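You operate a simulated robot arm through the tools that you are given. There is no shell and no other tool.

Carry out the task below with a simulated robot arm. There is one attempt and no reset: what you move stays moved.

## Task
Stand the coral lipstick in hole one, the plum in hole two; put the lilac jar in the lips drawer.
Fine: Shut the drawer again. Leave the other lipsticks where they stand. Drop nothing.

Only the result counts: the job must be done as asked and must still hold three seconds after the hand-in. Knocking over, shifting, dropping, spilling or breaking anything else fails it.

## Robot
A 7-joint arm with a two-finger parallel gripper, fixed in place. Base frame: the origin is on the floor under the middle of its stand, x ahead of it, y to its left, z up. Units: mm, degrees, N and s.
With the tool pointing down near the work surface it reaches from about 100 to 680 mm from the base axis. Its first joint turns from -143.0 to 143.0 degrees. Payload 3 kg.
Tool frame: the origin (TCP) lies between the finger pads and is the grasp point; the fingertips stand 30 mm ahead of it; z points along the fingers, y is the line along which they close. The gripper opens to 110 mm. The fingers are 20 mm wide and 10 mm thick; the gripper's body (48 by 112 mm) begins 55 mm behind the TCP.
Orientation is that of the tool frame in the base frame, as a unit quaternion [x, y, z, w]. With the fingers straight down and closing along the base's y, the tool's x points along the base's -x, its y along +y and its z along -z.

## Interface
- The arm moves only by the tool drive_tool. Its arguments are lists of equal length, an entry for each row: "claw": the finger opening in mm, from 0 to 110; "slide": the shift along the tool's x, y, z in units of 30 mm (1.0 is 30 mm), a list of three; "rot": the turn, a rotation vector about the tool's x, y, z in units of 5 degrees (1.0 is 5 degrees), a list of three. In form: {"claw": [claw, ...], "slide": [[x, y, z], ...], "rot": [[rx, ry, rz], ...]}. A call has 1 to 20 rows; each row shifts and turns the commanded pose from where the row before left it, along the tool's axes as they then stand. A call with a number of a shift or a turn outside -1 to 1 is refused whole. A row lasts 0.2 s, in which the tool goes at most 50 mm and 8.6 degrees; a call with a longer step from one row to the next is refused whole, and so is a gripper value outside its range. A pose out of reach is approached as far as the arm can. The call stops where the force on the tool passes 40 N (or 10 N more than at its start, if that is more) or the arm is blocked; 0.2 s more then pass. The fingers move at their own pace (about 108 mm/s each) and stop on an object; they squeeze with about 26 N. The grip force told is the motor's: it shows also when the fingers shut on nothing. Time passes only in rows, and 0.2 s behind the last, so rows that do not move let the fingers close. It gives the time, the measured TCP pose, the force on the tool (base axes), the opening and the grip force at its end, in the units of the frame above (readings bear some noise), with the torque about the TCP (base axes, N m) and any sound that the robot's microphone picked up, and new pictures: "views" is both (left out), scene, wrist or none.
- Cameras (640 x 400 px; columns grow to the right, rows downward): "scene" is fixed at [49.9, 499.9, 1473.5]; the picture's right is [-0.28, -0.96, 0.00], its down [-0.43, 0.13, -0.90] and it looks along [0.86, -0.25, -0.45] (base axes); focal length 324 px, centre (320, 200). "wrist" rides on the gripper at [72, 17, -103] in the tool frame; the picture's right is [-0.23, 0.97, 0.00], its down [-0.76, -0.18, -0.62] and it looks along [-0.61, -0.14, 0.78] (tool axes); focal length 222 px, centre (320, 200). There is no depth. A picture from a camera that has moved, and an enlarged one, comes with that camera's place and axes in the base frame and with its lens.
- raise_lower(by): slides the trunk up (or, below 0, down) by that many mm; the arm rides with it, the base frame stays. It gives what a move gives, with no picture.
- zoom(camera, box): a new picture of the part [left, top, right, bottom] of that camera's present view, enlarged. It takes no simulated time.
- finish_job(): hands the job in; it is judged then, once.

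Nothing tells you positions but the pictures and the camera data. Unless the task says otherwise, let go and move clear before handing in.

The tools are called after "Emit:" as a command line: name --argument value ..., lists and objects as JSON in quotes. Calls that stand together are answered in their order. drive_tool: Moves the arm, as the interface text tells. Its arguments: {"type":"object","properties":{"claw":{"type":"array","items":{"type":"number"}},"slide":{"type":"array","items":{"type":"array","items":{"type":"number"}}},"rot":{"type":"array","items":{"type":"array","items":{"type":"number"}}},"views":{"type":"string","enum":["both","scene","wrist","none"]}},"required":["claw","slide","rot"]} The other tools are called the same way: raise_lower (by) moves the trunk up or down; zoom (camera, box) takes an enlarged picture of a part of a camera's view; finish_job () hands the job in.

At the start:

```text
t: 0.0
eef_pos: [759.1, -44.6, 1274.7]
tcp_rot: [0.001, 1.0, 0.001, -0.001]
contact_force: [0.0, 0.7, 1.0]
ft_torque: [0.01, 0.0, -0.01]
grip_width: 110.1
grip_force: 0.1
trunk travel left (down, up): [-825.0, 65.0]
```

scene: 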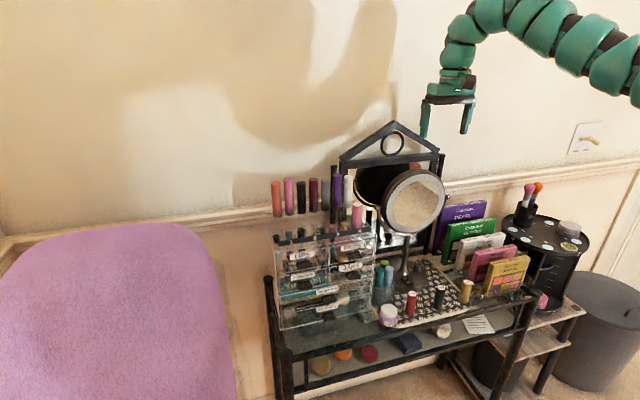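
wrist: 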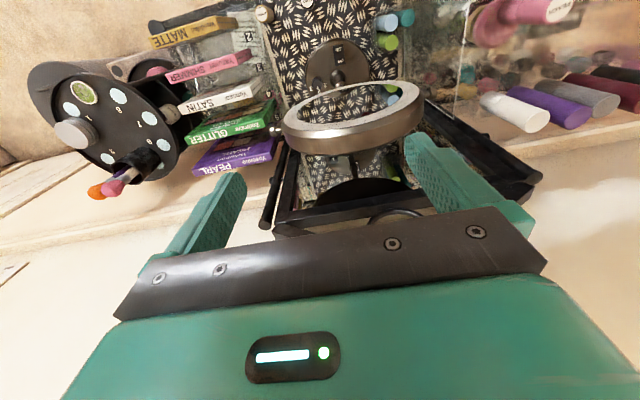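

I see a vanity table with an acrylic organiser (lipsticks on top, small labelled drawers), a mirror, palettes, and a round black holder with numbered holes on the right. I'll zoom in to identify everything before moving.

Emit:
zoom --camera "scene" --box '[260, 160, 390, 240]'

Emit:
zoom --camera "scene" --box '[260, 220, 420, 340]'

Emit:
zoom --camera "scene" --box '[480, 170, 600, 250]'

Emit:
zoom --camera "scene" --box '[360, 240, 500, 340]'

Emit:
zoom --camera "wrist" --box '[20, 40, 200, 210]'

Emit:
zoom --camera "wrist" --box '[400, 0, 640, 150]'

```text
4.92 times, centred on (325, 200) of scene
camera zoom: at [49.9, 499.9, 1473.5], right [-0.28, -0.96, 0.0], down [-0.43, 0.13, -0.9], along [0.86, -0.25, -0.45], focal length 1596 px, centre (295, 200)
```

zoom: 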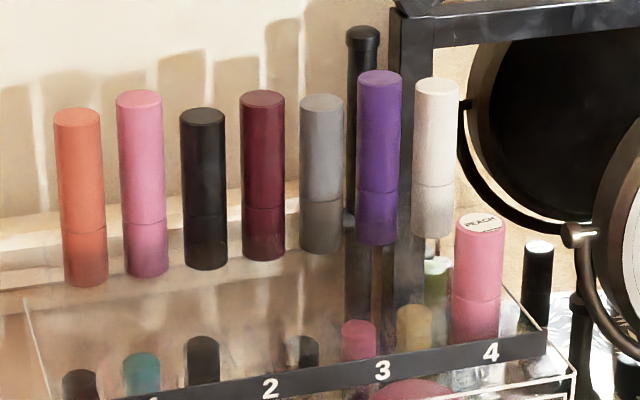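

```text
3.33 times, centred on (340, 280) of scene
camera zoom: at [49.9, 499.9, 1473.5], right [-0.28, -0.96, 0.0], down [-0.43, 0.13, -0.9], along [0.86, -0.25, -0.45], focal length 1081 px, centre (253, -67)
```

zoom: 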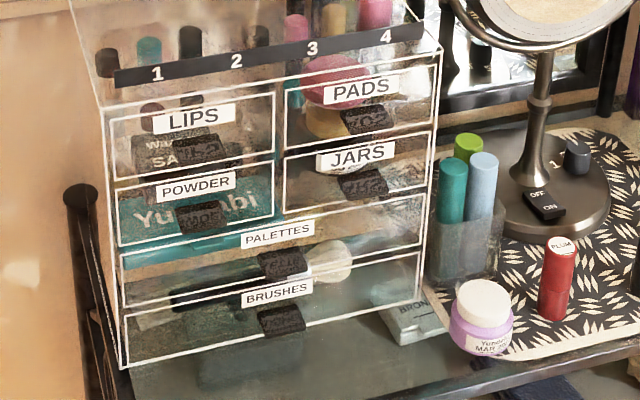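

```text
5.00 times, centred on (540, 210) of scene
camera zoom: at [49.9, 499.9, 1473.5], right [-0.28, -0.96, 0.0], down [-0.43, 0.13, -0.9], along [0.86, -0.25, -0.45], focal length 1621 px, centre (-780, 150)
```

zoom: 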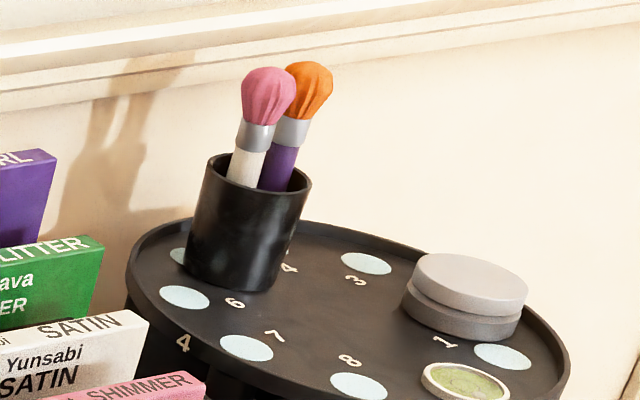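

```text
4.00 times, centred on (430, 290) of scene
camera zoom: at [49.9, 499.9, 1473.5], right [-0.28, -0.96, 0.0], down [-0.43, 0.13, -0.9], along [0.86, -0.25, -0.45], focal length 1297 px, centre (-120, -160)
```

zoom: 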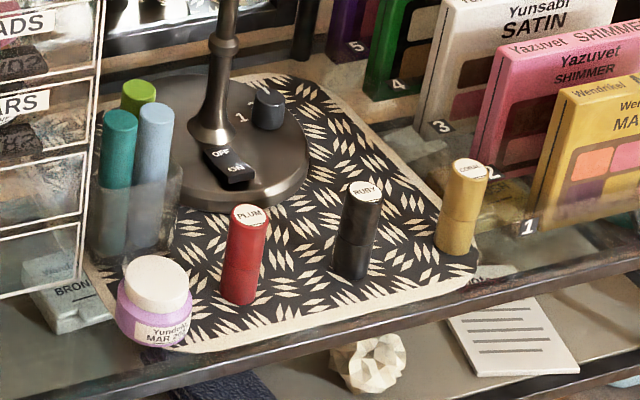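

```text
2.35 times, centred on (110, 125) of wrist
camera zoom: at [687.1, -29.2, 1378.4], right [0.23, 0.97, 0.0], down [0.76, -0.18, 0.62], along [0.61, -0.14, -0.78], focal length 523 px, centre (814, 376)
```

zoom: 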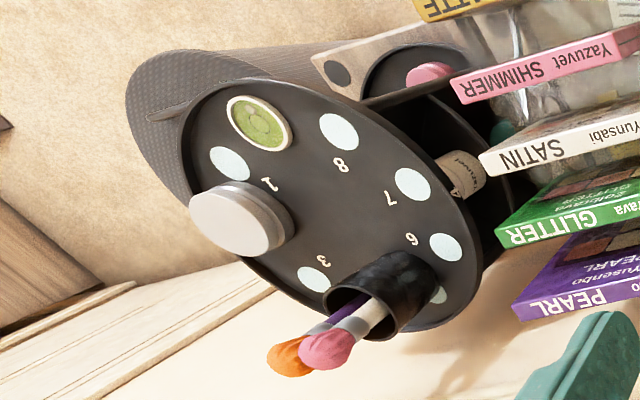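

```text
2.67 times, centred on (520, 75) of wrist
camera zoom: at [687.1, -29.2, 1378.4], right [0.23, 0.97, 0.0], down [0.76, -0.18, 0.62], along [0.61, -0.14, -0.78], focal length 592 px, centre (-213, 533)
```

zoom: 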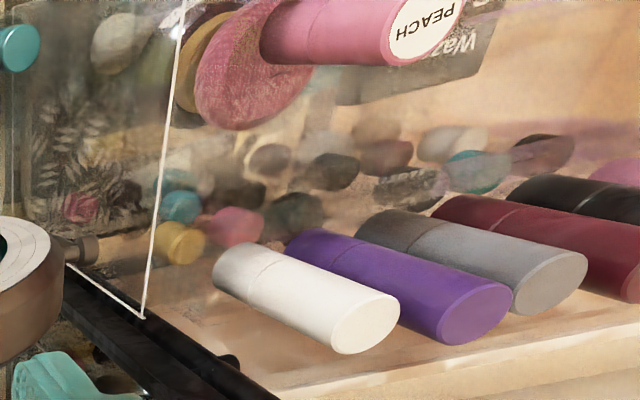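

The labelled lipsticks are on the mat: PLUM (red tube), RUBY (black) and CORAL (gold). PEACH is already in hole 4 of the organiser, whose top has holes 1–4 and whose top-left drawer is LIPS. I'll pull the arm back and left to look at the organiser with the wrist camera.

Emit:
drive_tool --claw '[110, 110, 110, 110, 110, 110, 110, 110, 110, 110, 110, 110]' --slide '[[0.9, 0.7, 0], [0.9, 0.7, 0], [0.9, 0.7, 0], [0.9, 0.7, 0], [0.9, 0.7, 0], [0.9, 0.7, 0], [0.9, 0.7, 0], [0.9, 0.7, 0], [0.9, 0.7, 0], [0.9, 0.7, 0], [0, 0, 0], [0, 0, 0]]' --rot '[[0, 0, 0], [0, 0, 0], [0, 0, 0], [0, 0, 0], [0, 0, 0], [0, 0, 0], [0, 0, 0], [0, 0, 0], [0, 0, 0], [0, 0, 0], [0, 0, 0], [0, 0, 0]]'

```text
t: 2.6
eef_pos: [561.9, 183.1, 1273.8]
tcp_rot: [0.0, 1.0, 0.0, 0.0]
contact_force: [-0.5, -0.4, 0.1]
ft_torque: [-0.03, 0.02, 0.03]
grip_width: 109.9
grip_force: 0.1
out of reach, approached as far as the arm can: row 5, 6, 7, 8, 9, 10
trunk travel left (down, up): [-825.0, 65.0]
camera wrist: at [490.4, 197.9, 1379.0], right [0.23, 0.97, 0.0], down [0.76, -0.18, 0.62], along [0.61, -0.14, -0.78], focal length 222 px, centre (320, 200)
```

scene: 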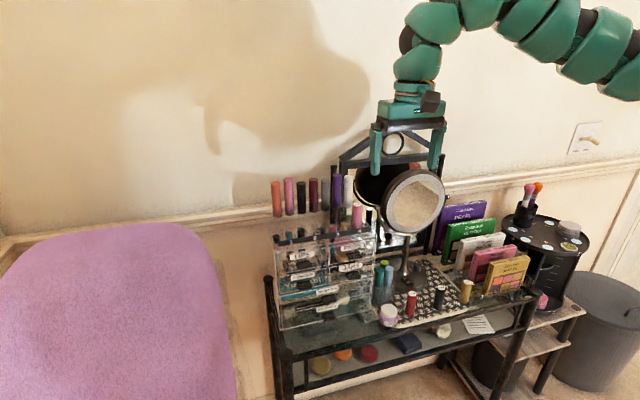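
wrist: 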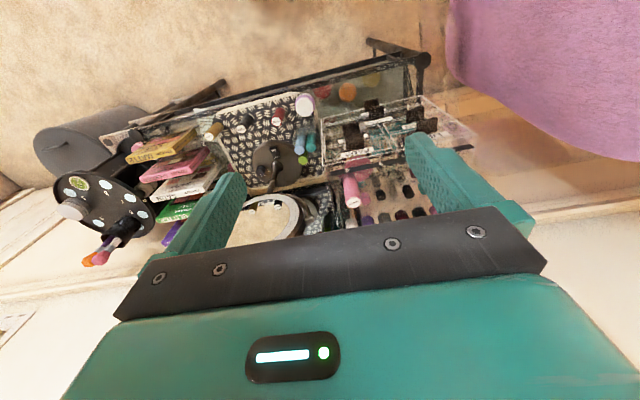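

The organiser and its top holes are now visible from above. I'll zoom in to measure positions.

Emit:
zoom --camera "wrist" --box '[300, 80, 460, 180]'

Emit:
zoom --camera "wrist" --box '[310, 140, 450, 230]'

Emit:
zoom --camera "wrist" --box '[180, 80, 340, 180]'

Emit:
zoom --camera "scene" --box '[270, 215, 390, 290]'

```text
4.00 times, centred on (380, 130) of wrist
camera zoom: at [490.4, 197.9, 1379.0], right [0.23, 0.97, 0.0], down [0.76, -0.18, 0.62], along [0.61, -0.14, -0.78], focal length 888 px, centre (80, 480)
```

zoom: 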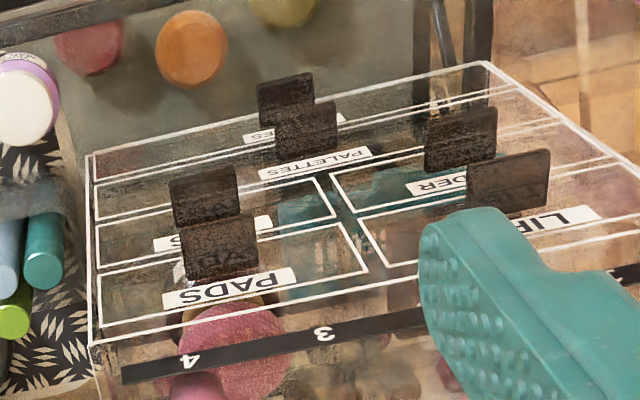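

```text
4.44 times, centred on (380, 185) of wrist
camera zoom: at [490.4, 197.9, 1379.0], right [0.23, 0.97, 0.0], down [0.76, -0.18, 0.62], along [0.61, -0.14, -0.78], focal length 987 px, centre (53, 267)
```

zoom: 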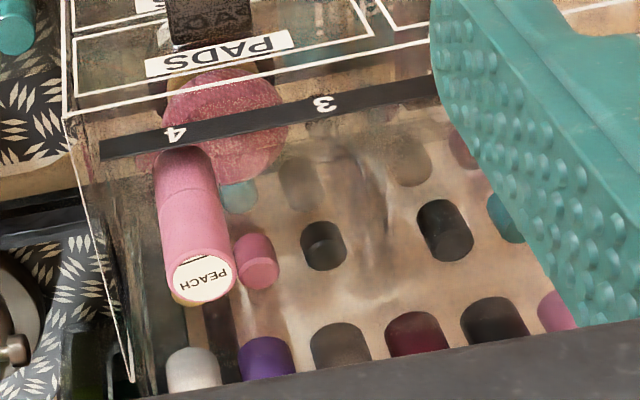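

```text
4.00 times, centred on (260, 130) of wrist
camera zoom: at [490.4, 197.9, 1379.0], right [0.23, 0.97, 0.0], down [0.76, -0.18, 0.62], along [0.61, -0.14, -0.78], focal length 888 px, centre (560, 480)
```

zoom: 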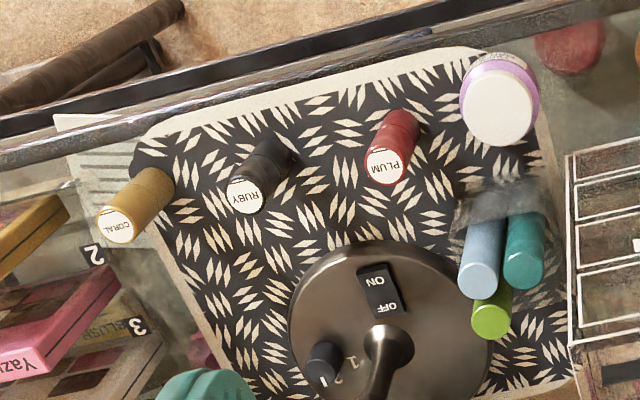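

```text
5.33 times, centred on (330, 252) of scene
camera zoom: at [49.9, 499.9, 1473.5], right [-0.28, -0.96, 0.0], down [-0.43, 0.13, -0.9], along [0.86, -0.25, -0.45], focal length 1729 px, centre (267, -80)
```

zoom: 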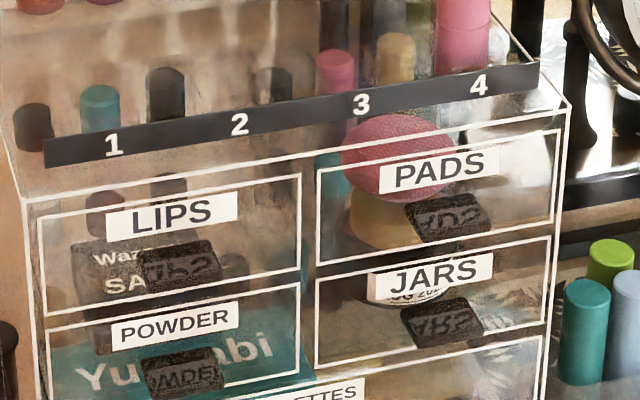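

Positions so far: the organiser's top-front edge is at about x≈700, z≈1008, spanning y≈155–426. Hole 4 with PEACH is near (737, 200), and the coral cap is near (649, -127, 821). The arm can't come further in at this height, so I'll lower the trunk; nothing is below the hand here.

Emit:
raise_lower --by -150

Emit:
drive_tool --claw '[110, 110]' --slide '[[0, 0, 0], [0, 0, 0]]' --rot '[[0, 0, 0], [0, 0, 0]]'

```text
t: 4.3
eef_pos: [562.0, 180.8, 1124.6]
tcp_rot: [0.001, 1.0, 0.001, 0.0]
contact_force: [-0.9, 0.2, -0.4]
ft_torque: [-0.02, 0.01, 0.02]
grip_width: 110.0
grip_force: 0.1
trunk travel left (down, up): [-675.0, 215.0]
```

```text
t: 5.0
eef_pos: [563.1, 181.4, 1125.3]
tcp_rot: [0.001, 1.0, 0.0, -0.001]
contact_force: [-0.1, -0.3, -0.2]
ft_torque: [-0.01, 0.03, 0.0]
grip_width: 110.2
grip_force: 0.1
trunk travel left (down, up): [-675.0, 215.0]
camera wrist: at [490.7, 197.0, 1229.0], right [0.23, 0.97, 0.0], down [0.76, -0.18, 0.62], along [0.61, -0.14, -0.78], focal length 222 px, centre (320, 200)
```

scene: 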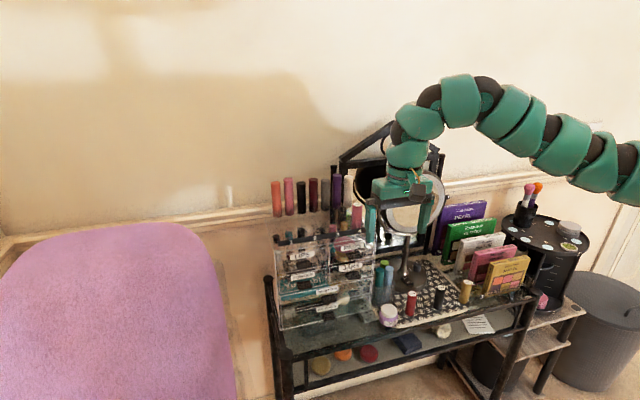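
wrist: 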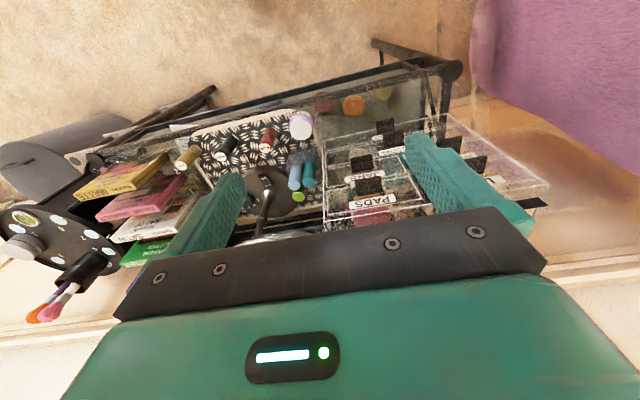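

The arm responds as expected. I'll now bring the hand above the front of the organiser, higher than the lipstick caps, for a close look at the holes.

Emit:
drive_tool --claw '[110, 110, 110, 110, 110, 110, 110, 110]' --slide '[[0, 0, -1], [-0.7, 0.65, 0], [-0.7, 0.65, 0], [-0.7, 0.65, 0], [-0.7, 0.65, 0], [-0.7, 0.65, 0], [-0.7, 0.65, 0], [0, 0, 0]]' --rot '[[0, 0, 0], [0, 0, 0], [0, 0, 0], [0, 0, 0], [0, 0, 0], [0, 0, 0], [0, 0, 0], [0, 0, 0]]'

```text
t: 6.8
eef_pos: [642.4, 254.4, 1126.5]
tcp_rot: [0.0, 1.0, 0.0, -0.002]
contact_force: [-0.9, 0.3, -0.5]
ft_torque: [-0.01, 0.02, 0.03]
grip_width: 110.0
grip_force: 0.1
out of reach, approached as far as the arm can: row 1, 5, 6, 7
trunk travel left (down, up): [-675.0, 215.0]
camera wrist: at [570.7, 270.0, 1231.1], right [0.23, 0.97, 0.0], down [0.76, -0.18, 0.62], along [0.61, -0.14, -0.78], focal length 222 px, centre (320, 200)
```

scene: 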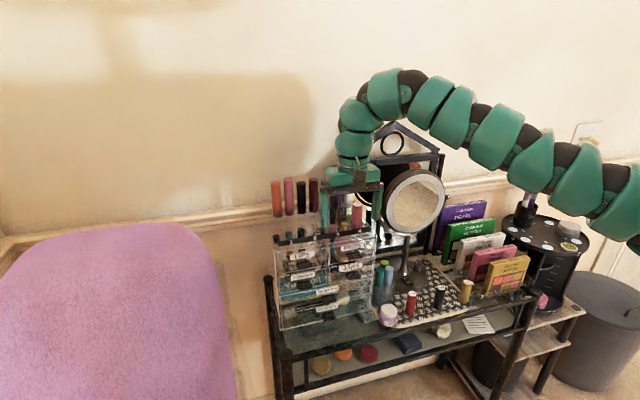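
wrist: 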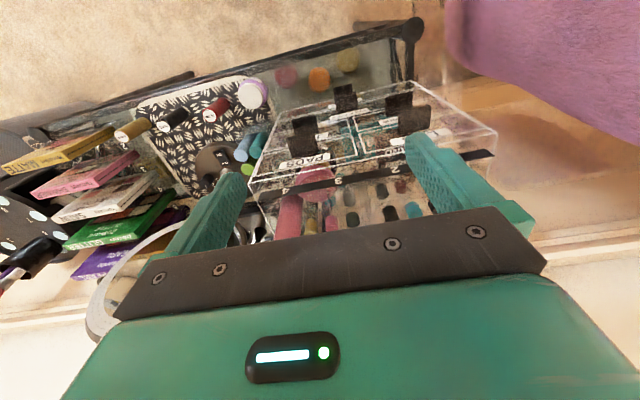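

The arm hit a reach limit around 20° of base yaw, possibly because the tool stays square to the base. I'll yaw the tool with the arm's direction and see whether the reach improves.

Emit:
drive_tool --claw '[110, 110, 110, 110, 110, 110]' --slide '[[0, 0, 0], [0, 0, 0], [0, 0, 0], [0, 0, 0], [0, 0, 0], [0, 0, 0]]' --rot '[[0, 0, -1], [0, 0, -1], [0, 0, -1], [0, 0, -1], [0, 0, -1], [0, 0, 0]]'

Emit:
drive_tool --claw '[110, 110, 110]' --slide '[[0, 0, -0.7], [0, 0, -0.7], [0, 0, 0]]' --rot '[[0, 0, 0], [0, 0, 0], [0, 0, 0]]'

```text
t: 8.2
eef_pos: [641.3, 254.2, 1126.5]
tcp_rot: [-0.217, 0.976, 0.001, 0.0]
contact_force: [0.2, -1.0, -0.9]
ft_torque: [0.01, 0.0, -0.05]
grip_width: 110.0
grip_force: 0.0
trunk travel left (down, up): [-675.0, 215.0]
camera wrist: at [568.9, 236.9, 1231.2], right [-0.21, 0.98, 0.0], down [0.77, 0.16, 0.62], along [0.61, 0.13, -0.78], focal length 222 px, centre (320, 200)
```

scene: 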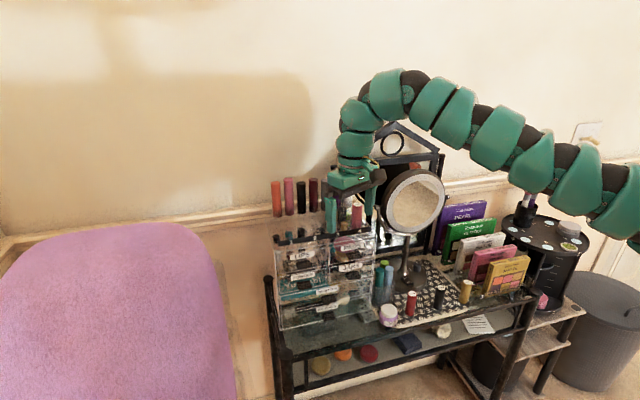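
wrist: 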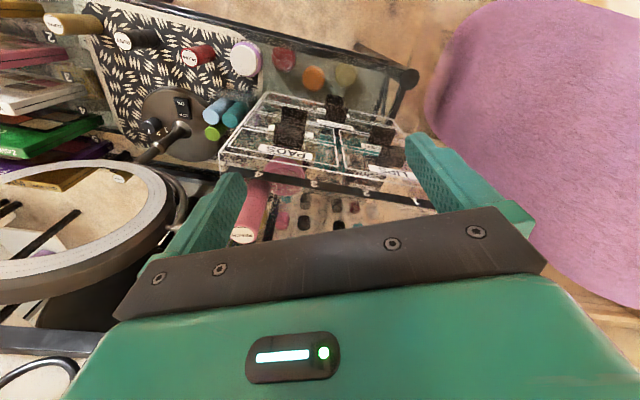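

```text
t: 8.9
eef_pos: [636.1, 252.6, 1155.7]
tcp_rot: [-0.216, 0.976, 0.001, 0.0]
contact_force: [0.1, 0.1, -0.5]
ft_torque: [-0.02, 0.0, -0.01]
grip_width: 109.8
grip_force: 0.0
out of reach, approached as far as the arm can: row 1, 2
trunk travel left (down, up): [-675.0, 215.0]
camera wrist: at [562.5, 237.1, 1260.5], right [-0.21, 0.98, 0.0], down [0.77, 0.16, 0.62], along [0.61, 0.13, -0.78], focal length 222 px, centre (320, 200)
```

scene: 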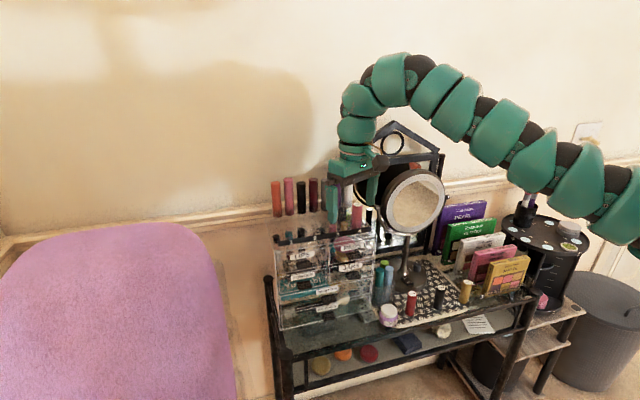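
wrist: 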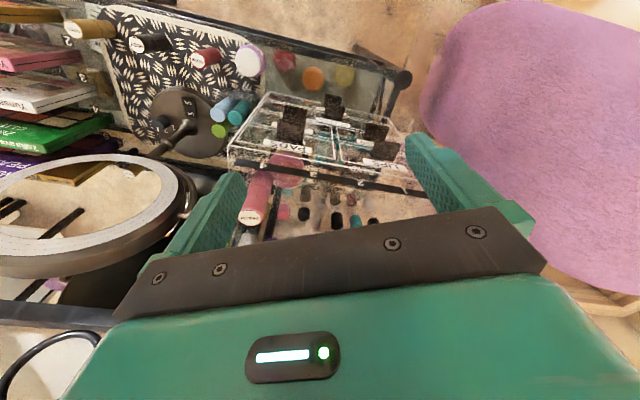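

Going higher costs radius, so the wrist is already well above the shoulder. I'll back off radially to see how the reach behaves there.

Emit:
drive_tool --claw '[110, 110, 110, 110]' --slide '[[1, 0, 0], [1, 0, 0], [1, 0, 0], [0, 0, 0]]' --rot '[[0, 0, 0], [0, 0, 0], [0, 0, 0], [0, 0, 0]]' --views "none"

Emit:
drive_tool --claw '[110, 110, 110, 110]' --slide '[[0, 0, -1], [0, 0, -1], [0, 0, 0], [0, 0, 0]]' --rot '[[0, 0, 0], [0, 0, 0], [0, 0, 0], [0, 0, 0]]' --views "none"

```text
t: 9.9
eef_pos: [559.9, 220.6, 1136.8]
tcp_rot: [-0.216, 0.976, 0.002, 0.0]
contact_force: [0.8, 0.2, -0.1]
ft_torque: [-0.01, -0.04, 0.0]
grip_width: 110.1
grip_force: 0.1
out of reach, approached as far as the arm can: row 2, 3
trunk travel left (down, up): [-675.0, 215.0]
```

```text
t: 10.9
eef_pos: [571.9, 231.0, 1142.9]
tcp_rot: [-0.215, 0.977, 0.001, 0.001]
contact_force: [-0.3, -0.1, 0.0]
ft_torque: [0.0, -0.04, -0.04]
grip_width: 110.0
grip_force: 0.0
out of reach, approached as far as the arm can: row 1, 2
trunk travel left (down, up): [-675.0, 215.0]
```

The upper side of the workspace is limiting the arm. I'll raise the trunk and then lower the hand relative to it, so the arm works in its comfortable range.

Emit:
raise_lower --by 150

Emit:
drive_tool --claw '[110, 110, 110, 110, 110, 110]' --slide '[[0, 0, 1], [0, 0, 1], [0, 0, 1], [0, 0, 1], [0, 0, 1], [0, 0, 0]]' --rot '[[0, 0, 0], [0, 0, 0], [0, 0, 0], [0, 0, 0], [0, 0, 0], [0, 0, 0]]' --views "none"

Emit:
drive_tool --claw '[110, 110, 110, 110, 110]' --slide '[[-1, 0, 0], [-1, 0, 0], [-1, 0, 0], [-1, 0, 0], [0, 0, 0]]' --rot '[[0, 0, 0], [0, 0, 0], [0, 0, 0], [0, 0, 0], [0, 0, 0]]'

```text
t: 12.7
eef_pos: [572.6, 231.1, 1293.3]
tcp_rot: [-0.215, 0.977, 0.001, 0.002]
contact_force: [-0.8, -0.2, -0.5]
ft_torque: [0.0, -0.01, 0.01]
grip_width: 109.9
grip_force: 0.0
trunk travel left (down, up): [-825.0, 65.0]
```

```text
t: 14.1
eef_pos: [572.9, 229.9, 1143.8]
tcp_rot: [-0.216, 0.976, 0.001, 0.0]
contact_force: [0.7, 0.7, -1.2]
ft_torque: [-0.04, -0.03, -0.02]
grip_width: 110.3
grip_force: 0.1
trunk travel left (down, up): [-825.0, 65.0]
```

```text
t: 15.3
eef_pos: [649.4, 267.1, 1142.7]
tcp_rot: [-0.217, 0.976, 0.001, 0.001]
contact_force: [-0.1, -0.5, 0.1]
ft_torque: [0.02, 0.0, 0.0]
grip_width: 110.0
grip_force: 0.0
out of reach, approached as far as the arm can: row 3, 4
trunk travel left (down, up): [-825.0, 65.0]
camera wrist: at [577.5, 251.0, 1246.6], right [-0.21, 0.98, 0.0], down [0.77, 0.16, 0.62], along [0.61, 0.13, -0.78], focal length 222 px, centre (320, 200)
```

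scene: 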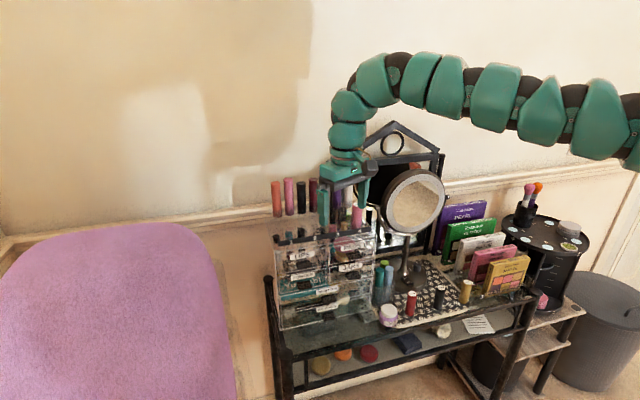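
wrist: 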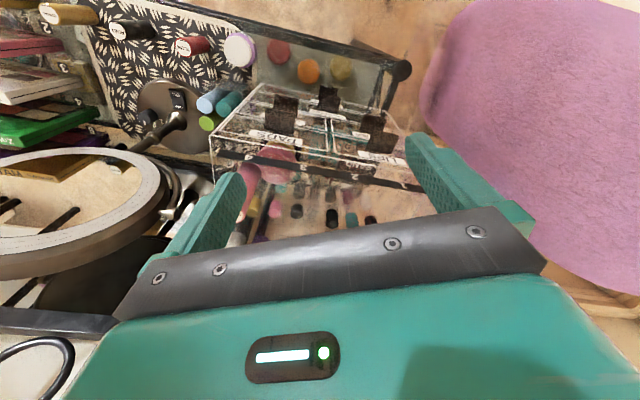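

The straight-down reach ends near r≈700, and the holes lie at r≈800–830, so the tool must tilt outward. Flipping the yaw 180° would put the wrist camera above the tilted fingers, so I'll back off and try the flip.

Emit:
drive_tool --claw '[110, 110, 110, 110, 110]' --slide '[[1, 0, 0], [1, 0, 0], [1, 0, 0], [1, 0, 0], [0, 0, 0]]' --rot '[[0, 0, 0], [0, 0, 0], [0, 0, 0], [0, 0, 0], [0, 0, 0]]' --views "none"

Emit:
drive_tool --claw '[110, 110, 110, 110, 110, 110, 110, 110, 110, 110, 110, 110, 110, 110, 110, 110, 110, 110]' --slide '[[0, 0, 0], [0, 0, 0], [0, 0, 0], [0, 0, 0], [0, 0, 0], [0, 0, 0], [0, 0, 0], [0, 0, 0], [0, 0, 0], [0, 0, 0], [0, 0, 0], [0, 0, 0], [0, 0, 0], [0, 0, 0], [0, 0, 0], [0, 0, 0], [0, 0, 0], [0, 0, 0]]' --rot '[[0, 0, -1], [0, 0, -1], [0, 0, -1], [0, 0, -1], [0, 0, -1], [0, 0, -1], [0, 0, -1], [0, 0, -1], [0, 0, -1], [0, 0, -1], [0, 0, -1], [0, 0, -1], [0, 0, -1], [0, 0, -1], [0, 0, -1], [0, 0, -1], [0, 0, -1], [0, 0, 0]]' --views "scene"

```text
t: 16.5
eef_pos: [558.3, 229.4, 1143.4]
tcp_rot: [-0.216, 0.976, 0.0, -0.002]
contact_force: [0.7, 0.1, 0.5]
ft_torque: [0.0, 0.05, 0.01]
grip_width: 110.1
grip_force: 0.1
out of reach, approached as far as the arm can: row 4
trunk travel left (down, up): [-825.0, 65.0]
```

```text
t: 20.3
eef_pos: [557.4, 231.4, 1145.0]
tcp_rot: [0.819, -0.574, -0.001, 0.0]
contact_force: [0.2, -0.4, 0.2]
ft_torque: [0.01, 0.01, 0.02]
grip_width: 109.7
grip_force: 0.2
trunk travel left (down, up): [-825.0, 65.0]
```

scene: 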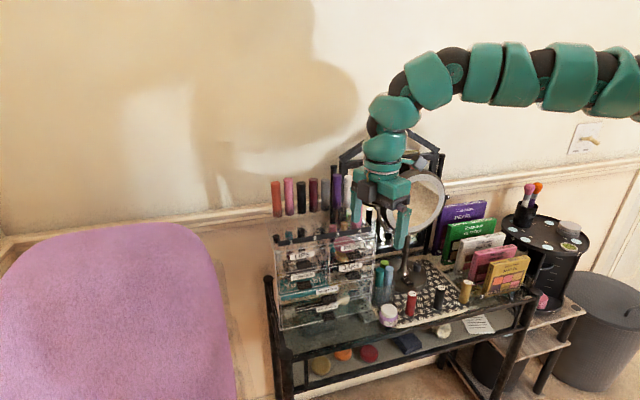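

The yaw flip is working. I'll continue the turn.

Emit:
drive_tool --claw '[110, 110, 110, 110, 110, 110, 110, 110, 110, 110, 110, 110, 110, 110, 110]' --slide '[[0, 0, 0], [0, 0, 0], [0, 0, 0], [0, 0, 0], [0, 0, 0], [0, 0, 0], [0, 0, 0], [0, 0, 0], [0, 0, 0], [0, 0, 0], [0, 0, 0], [0, 0, 0], [0, 0, 0], [0, 0, 0], [0, 0, 0]]' --rot '[[0, 0, -1], [0, 0, -1], [0, 0, -1], [0, 0, -1], [0, 0, -1], [0, 0, -1], [0, 0, -1], [0, 0, -1], [0, 0, -1], [0, 0, -1], [0, 0, -1], [0, 0, -1], [0, 0, -1], [0, 0, -1], [0, 0, 0]]'

```text
t: 23.5
eef_pos: [558.3, 232.6, 1144.6]
tcp_rot: [1.0, 0.0, 0.0, -0.003]
contact_force: [0.1, 0.8, -0.8]
ft_torque: [0.01, 0.03, 0.0]
grip_width: 109.9
grip_force: 0.1
trunk travel left (down, up): [-825.0, 65.0]
camera wrist: at [630.8, 214.0, 1248.4], right [-0.23, -0.97, 0.0], down [-0.76, 0.18, 0.62], along [-0.61, 0.14, -0.78], focal length 222 px, centre (320, 200)
```

scene: 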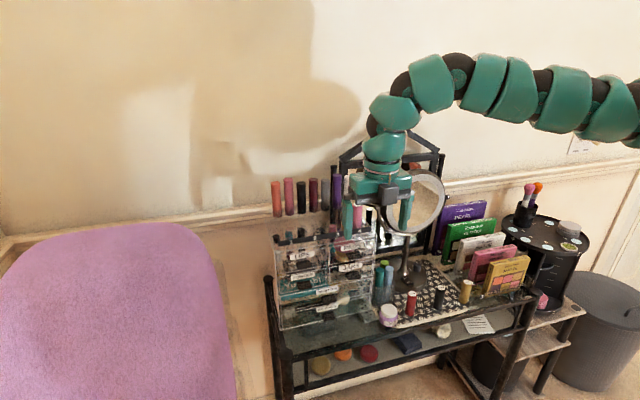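
wrist: 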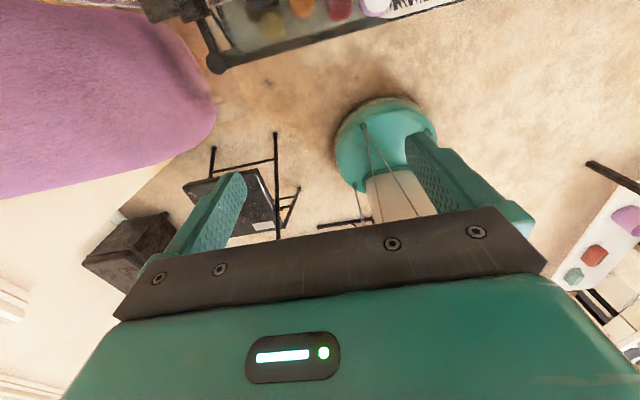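

The tool is now flipped, with the camera on the outer side. I'll tilt the fingers 45° outward so the camera looks straight down.

Emit:
drive_tool --claw '[110, 110, 110, 110, 110, 110, 110, 110, 110, 110, 110]' --slide '[[0, 0, 0], [0, 0, 0], [0, 0, 0], [0, 0, 0], [0, 0, 0], [0, 0, 0], [0, 0, 0], [0, 0, 0], [0, 0, 0], [0, 0, 0], [0, 0, 0]]' --rot '[[0, 1, 0], [0, 1, 0], [0, 1, 0], [0, 1, 0], [0, 1, 0], [0, 1, 0], [0, 1, 0], [0, 1, 0], [0, 1, 0], [0, 0, 0], [0, 0, 0]]'

```text
t: 25.9
eef_pos: [577.7, 233.6, 1138.9]
tcp_rot: [0.94, -0.002, 0.342, -0.001]
contact_force: [0.3, 0.3, -0.5]
ft_torque: [0.02, -0.01, 0.01]
grip_width: 109.9
grip_force: 0.0
out of reach, approached as far as the arm can: row 1, 2
trunk travel left (down, up): [-825.0, 65.0]
camera wrist: at [568.4, 215.2, 1266.3], right [-0.17, -0.97, -0.15], down [-0.98, 0.18, -0.01], along [0.04, 0.14, -0.99], focal length 222 px, centre (320, 200)
```

scene: 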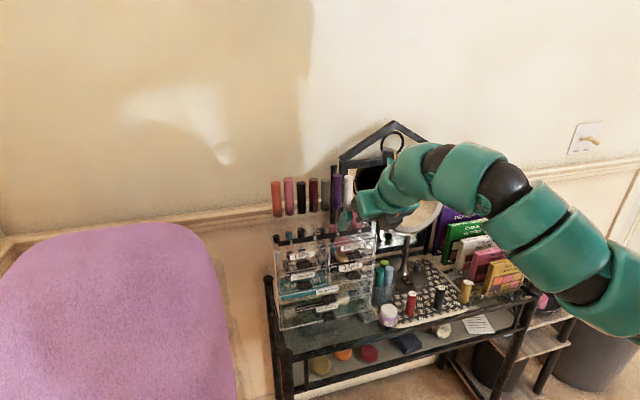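
wrist: 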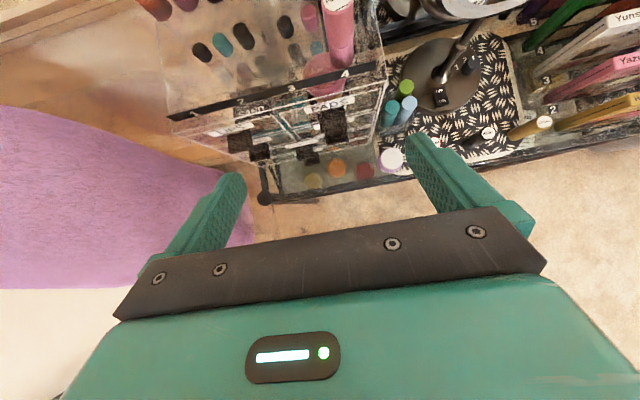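

Now I have a near-vertical view down onto the organiser top. I'll zoom in on the holes.

Emit:
zoom --camera "wrist" --box '[140, 0, 400, 160]'

Emit:
zoom --camera "wrist" --box '[160, 60, 300, 150]'

Emit:
zoom --camera "wrist" --box '[360, 20, 600, 180]'

```text
2.46 times, centred on (270, 80) of wrist
camera zoom: at [568.4, 215.2, 1266.3], right [-0.17, -0.97, -0.15], down [-0.98, 0.18, -0.01], along [0.04, 0.14, -0.99], focal length 547 px, centre (443, 495)
```

zoom: 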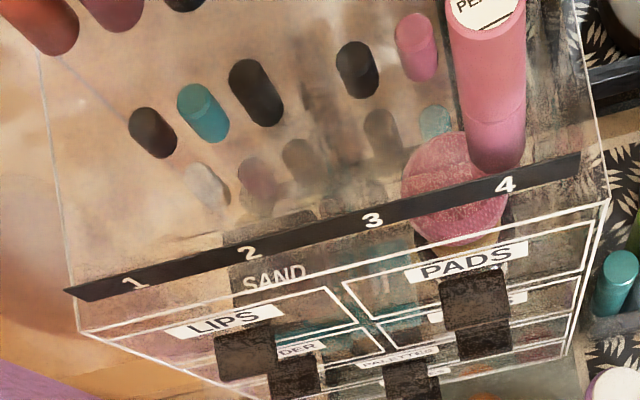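

```text
4.44 times, centred on (230, 105) of wrist
camera zoom: at [568.4, 215.2, 1266.3], right [-0.17, -0.97, -0.15], down [-0.98, 0.18, -0.01], along [0.04, 0.14, -0.99], focal length 987 px, centre (720, 622)
```

zoom: 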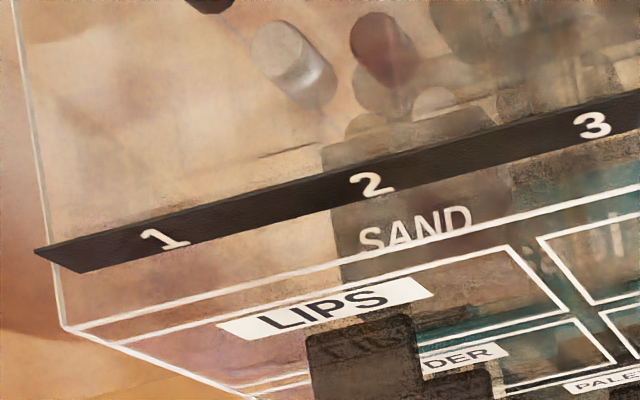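

```text
2.50 times, centred on (480, 100) of wrist
camera zoom: at [568.4, 215.2, 1266.3], right [-0.17, -0.97, -0.15], down [-0.98, 0.18, -0.01], along [0.04, 0.14, -0.99], focal length 555 px, centre (-80, 450)
```

zoom: 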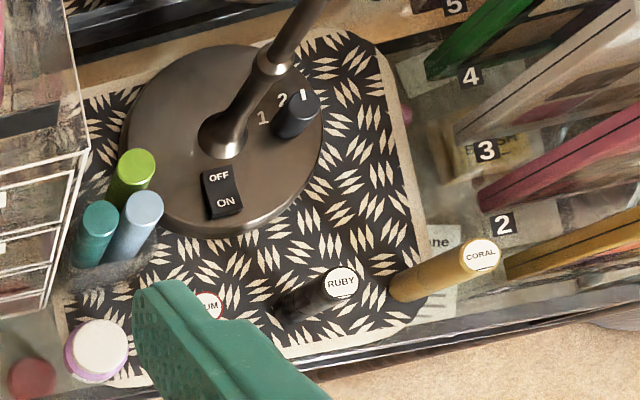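

The tilted orientation gives a clear top-down view. My estimates: holes at y ≈ 382, 321, 261 and 199 and x ≈ 731–737, lipstick caps at z ≈ 826 on the mat, mat at z ≈ 753. I'll move closer over the holes to check the reach and see the hole geometry.

Emit:
drive_tool --claw '[110, 110, 110, 110, 110, 110, 110]' --slide '[[0.56, -0.48, 0.39], [0.56, -0.48, 0.39], [0.56, -0.48, 0.39], [0.56, -0.48, 0.39], [0.56, -0.48, 0.39], [0.56, -0.48, 0.39], [0, 0, 0]]' --rot '[[0, 0, 0], [0, 0, 0], [0, 0, 0], [0, 0, 0], [0, 0, 0], [0, 0, 0], [0, 0, 0]]'

```text
t: 27.5
eef_pos: [701.5, 318.7, 1152.4]
tcp_rot: [0.94, -0.003, 0.341, -0.001]
contact_force: [-0.2, 0.3, 0.5]
ft_torque: [0.04, -0.01, 0.02]
grip_width: 109.9
grip_force: 0.1
trunk travel left (down, up): [-825.0, 65.0]
camera wrist: at [691.5, 299.7, 1278.0], right [-0.18, -0.97, -0.15], down [-0.98, 0.18, -0.01], along [0.04, 0.15, -0.99], focal length 222 px, centre (320, 200)
```

scene: 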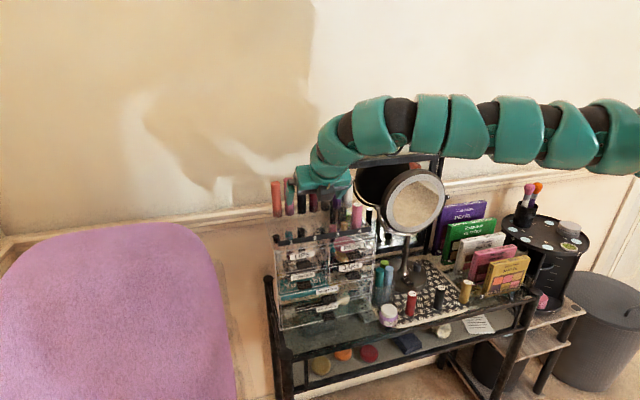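
wrist: 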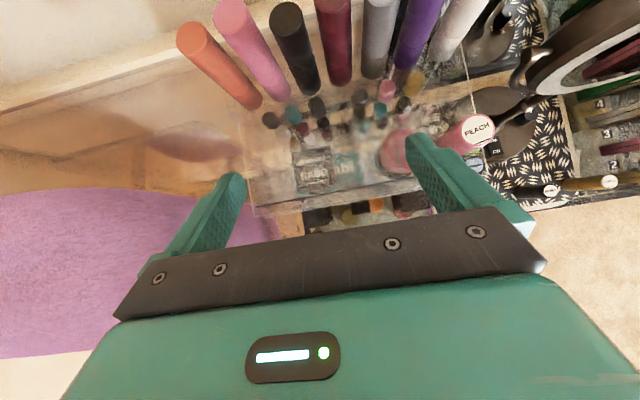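

Good reach here. I'll zoom in on the holes area.

Emit:
zoom --camera "wrist" --box '[220, 60, 440, 220]'

Emit:
zoom --camera "wrist" --box '[230, 120, 350, 220]'

Emit:
zoom --camera "wrist" --box '[340, 60, 500, 180]'

```text
2.50 times, centred on (330, 140) of wrist
camera zoom: at [691.5, 299.7, 1278.0], right [-0.18, -0.97, -0.15], down [-0.98, 0.18, -0.01], along [0.04, 0.15, -0.99], focal length 555 px, centre (295, 350)
```

zoom: 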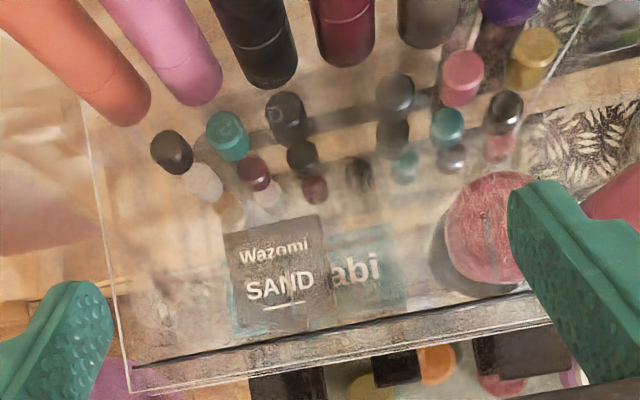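

```text
4.00 times, centred on (290, 170) of wrist
camera zoom: at [691.5, 299.7, 1278.0], right [-0.18, -0.97, -0.15], down [-0.98, 0.18, -0.01], along [0.04, 0.15, -0.99], focal length 888 px, centre (440, 320)
```

zoom: 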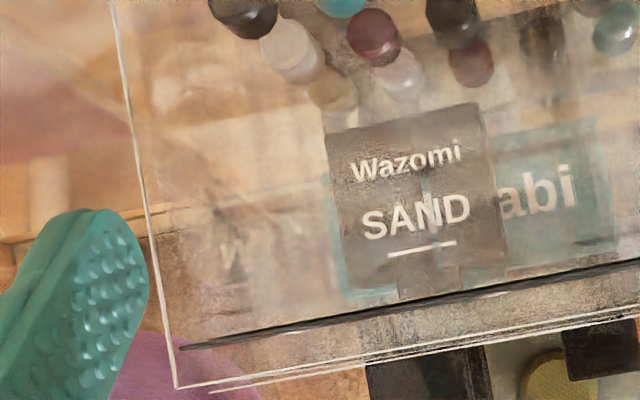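

```text
3.33 times, centred on (420, 120) of wrist
camera zoom: at [691.5, 299.7, 1278.0], right [-0.18, -0.97, -0.15], down [-0.98, 0.18, -0.01], along [0.04, 0.15, -0.99], focal length 740 px, centre (-13, 467)
```

zoom: 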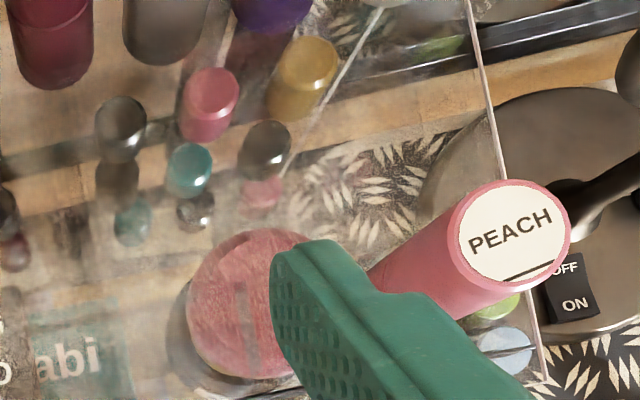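

Emit:
zoom --camera "wrist" --box '[250, 145, 310, 205]'

Emit:
zoom --camera "wrist" --box '[295, 130, 365, 200]'

Emit:
zoom --camera "scene" --box '[265, 215, 345, 265]'

Emit:
zoom --camera "scene" --box '[320, 190, 400, 240]'

```text
6.67 times, centred on (280, 175) of wrist
camera zoom: at [691.5, 299.7, 1278.0], right [-0.18, -0.97, -0.15], down [-0.98, 0.18, -0.01], along [0.04, 0.15, -0.99], focal length 1481 px, centre (587, 367)
```

zoom: 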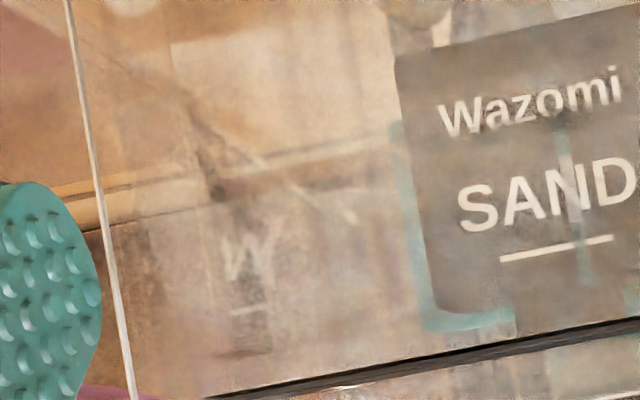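

```text
5.71 times, centred on (330, 165) of wrist
camera zoom: at [691.5, 299.7, 1278.0], right [-0.18, -0.97, -0.15], down [-0.98, 0.18, -0.01], along [0.04, 0.15, -0.99], focal length 1269 px, centre (263, 400)
```

zoom: 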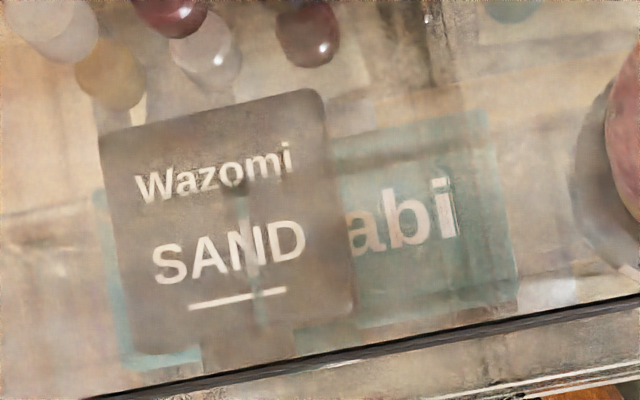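

```text
8.00 times, centred on (305, 240) of scene
camera zoom: at [49.9, 499.9, 1473.5], right [-0.28, -0.96, 0.0], down [-0.43, 0.13, -0.9], along [0.86, -0.25, -0.45], focal length 2593 px, centre (440, -120)
```

zoom: 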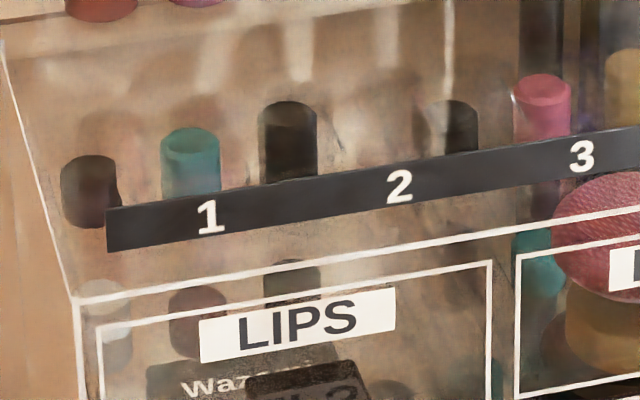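

```text
8.00 times, centred on (360, 215) of scene
camera zoom: at [49.9, 499.9, 1473.5], right [-0.28, -0.96, 0.0], down [-0.43, 0.13, -0.9], along [0.86, -0.25, -0.45], focal length 2593 px, centre (0, 80)
```

zoom: 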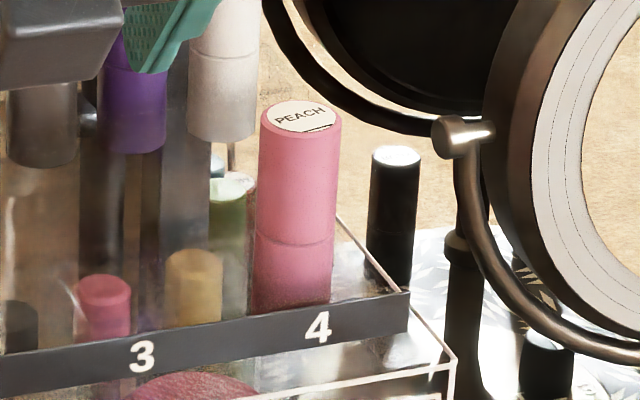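

The strip numbers give holes spaced 60 mm apart, at y ≈ 379.8 (1), 319.8 (2), 259.7 (3) and 199.5 (4, PEACH). Before handling anything, I'll look at the LIPS drawer handle from the front: back away, then tilt the tool nearer to horizontal.

Emit:
drive_tool --claw '[110, 110, 110, 110, 110, 110, 110, 110, 110, 110, 110, 110, 110, 110]' --slide '[[-0.65, -0.07, -0.37], [-0.65, -0.07, -0.37], [-0.65, -0.07, -0.37], [-0.65, -0.07, -0.37], [-0.65, -0.07, -0.37], [0, 0, 0], [0, 0, 0], [0, 0, 0], [0, 0, 0], [0, 0, 0], [0, 0, 0], [0, 0, 0], [0, 0, 0], [0, 0, 0]]' --rot '[[0, 0, 0], [0, 0, 0], [0, 0, 0], [0, 0, 0], [0, 0, 0], [0, 1, 0], [0, 1, 0], [0, 1, 0], [0, 1, 0], [0, 1, 0], [0, 1, 0], [0, 1, 0], [0, 1, 0], [0, 0, 0]]'

```text
t: 30.5
eef_pos: [596.5, 338.5, 1127.3]
tcp_rot: [0.765, -0.001, 0.644, -0.001]
contact_force: [0.0, 0.8, -0.6]
ft_torque: [0.0, 0.03, -0.02]
grip_width: 110.0
grip_force: 0.0
out of reach, approached as far as the arm can: row 6, 7
trunk travel left (down, up): [-825.0, 65.0]
camera wrist: at [507.3, 319.8, 1217.6], right [-0.04, -0.97, -0.23], down [-0.74, 0.18, -0.64], along [0.67, 0.14, -0.73], focal length 222 px, centre (320, 200)
```

scene: 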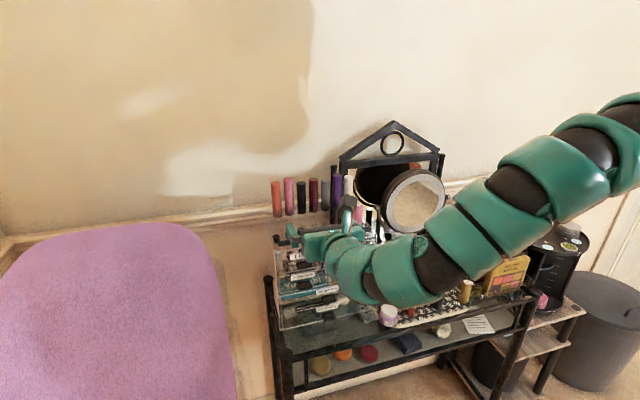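
wrist: 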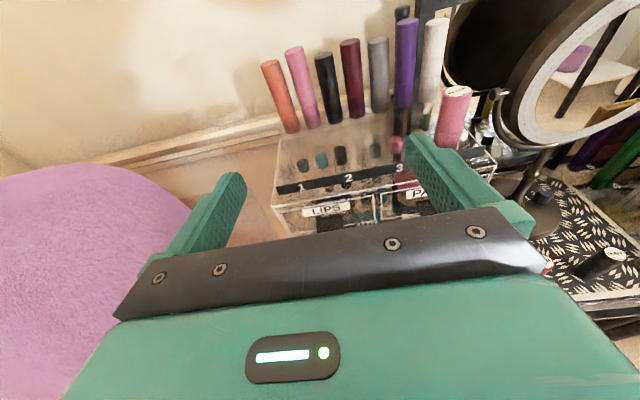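

Good front view. I'll zoom in on the LIPS drawer front and on the holes.

Emit:
zoom --camera "wrist" --box '[270, 140, 430, 240]'

Emit:
zoom --camera "wrist" --box '[270, 170, 390, 240]'

Emit:
zoom --camera "wrist" --box '[380, 80, 500, 180]'

```text
4.00 times, centred on (350, 190) of wrist
camera zoom: at [507.3, 319.8, 1217.6], right [-0.04, -0.97, -0.23], down [-0.74, 0.18, -0.64], along [0.67, 0.14, -0.73], focal length 888 px, centre (200, 240)
```

zoom: 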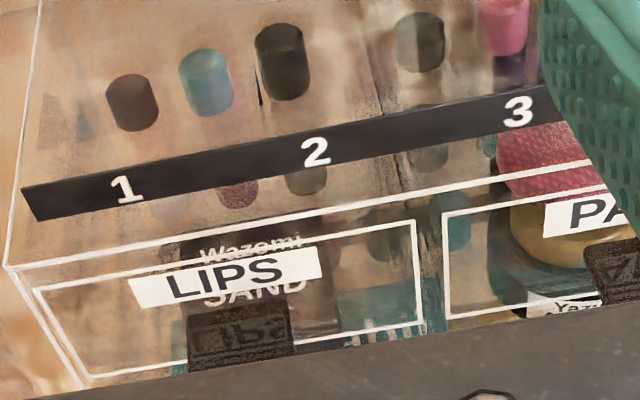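

```text
5.33 times, centred on (330, 205) of wrist
camera zoom: at [507.3, 319.8, 1217.6], right [-0.04, -0.97, -0.23], down [-0.74, 0.18, -0.64], along [0.67, 0.14, -0.73], focal length 1185 px, centre (267, 173)
```

zoom: 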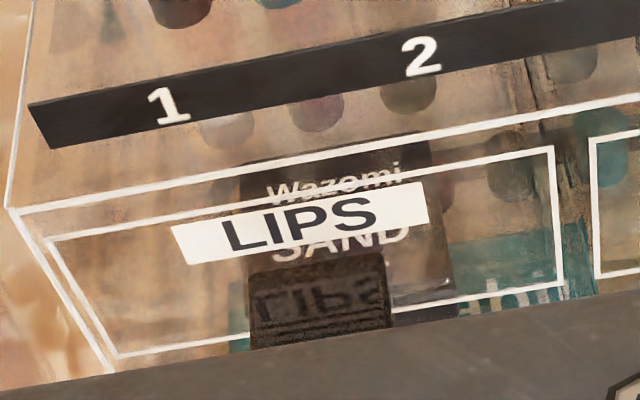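

```text
4.00 times, centred on (440, 130) of wrist
camera zoom: at [507.3, 319.8, 1217.6], right [-0.04, -0.97, -0.23], down [-0.74, 0.18, -0.64], along [0.67, 0.14, -0.73], focal length 888 px, centre (-160, 480)
```

zoom: 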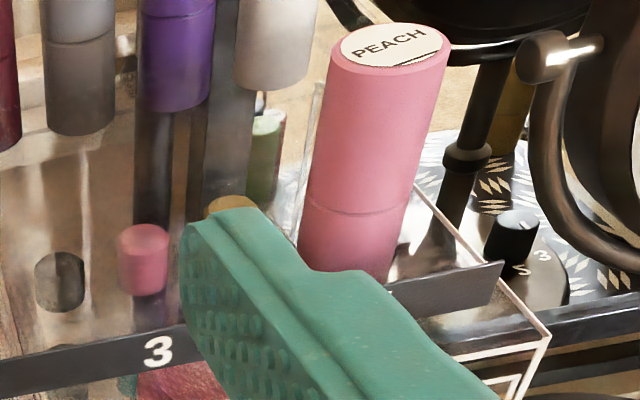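

The LIPS handle is a horizontal tab about 36 mm wide (y≈337–373), sticking out from x≈695 to ≈665 at z≈976. I'll lower the near-horizontal gripper in front of it and re-check.

Emit:
drive_tool --claw '[110, 110, 110, 110, 100, 90, 80]' --slide '[[-0.95, -0.11, 0.16], [-0.95, -0.11, 0.16], [-0.95, -0.11, 0.16], [-0.95, -0.11, 0.16], [-0.7, -0.11, 0.12], [0, 0, 0], [0, 0, 0]]' --rot '[[0, 0, 0], [0, 0, 0], [0, 0, 0], [0, 0, 0], [0, 0, 0], [0, 0, 0], [0, 0, 0]]'

```text
t: 32.1
eef_pos: [597.0, 352.7, 990.0]
tcp_rot: [0.766, -0.001, 0.643, -0.001]
contact_force: [-0.1, -0.4, 0.6]
ft_torque: [0.04, 0.0, -0.03]
grip_width: 80.2
grip_force: 0.0
trunk travel left (down, up): [-825.0, 65.0]
camera wrist: at [507.6, 336.0, 1080.2], right [-0.04, -0.97, -0.23], down [-0.75, 0.18, -0.64], along [0.67, 0.14, -0.73], focal length 222 px, centre (320, 200)
```

scene: 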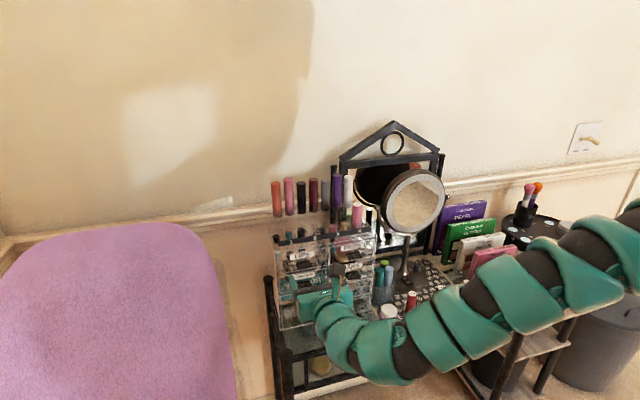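
wrist: 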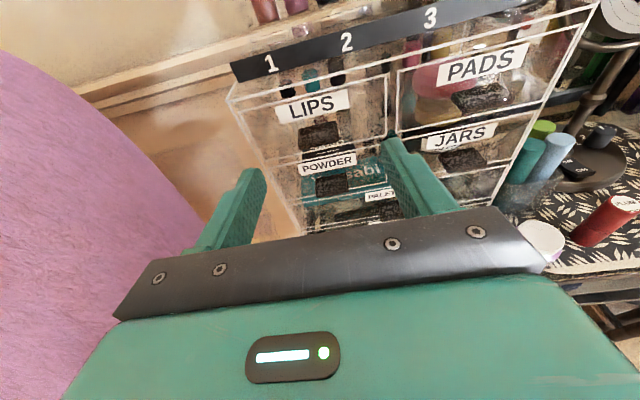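

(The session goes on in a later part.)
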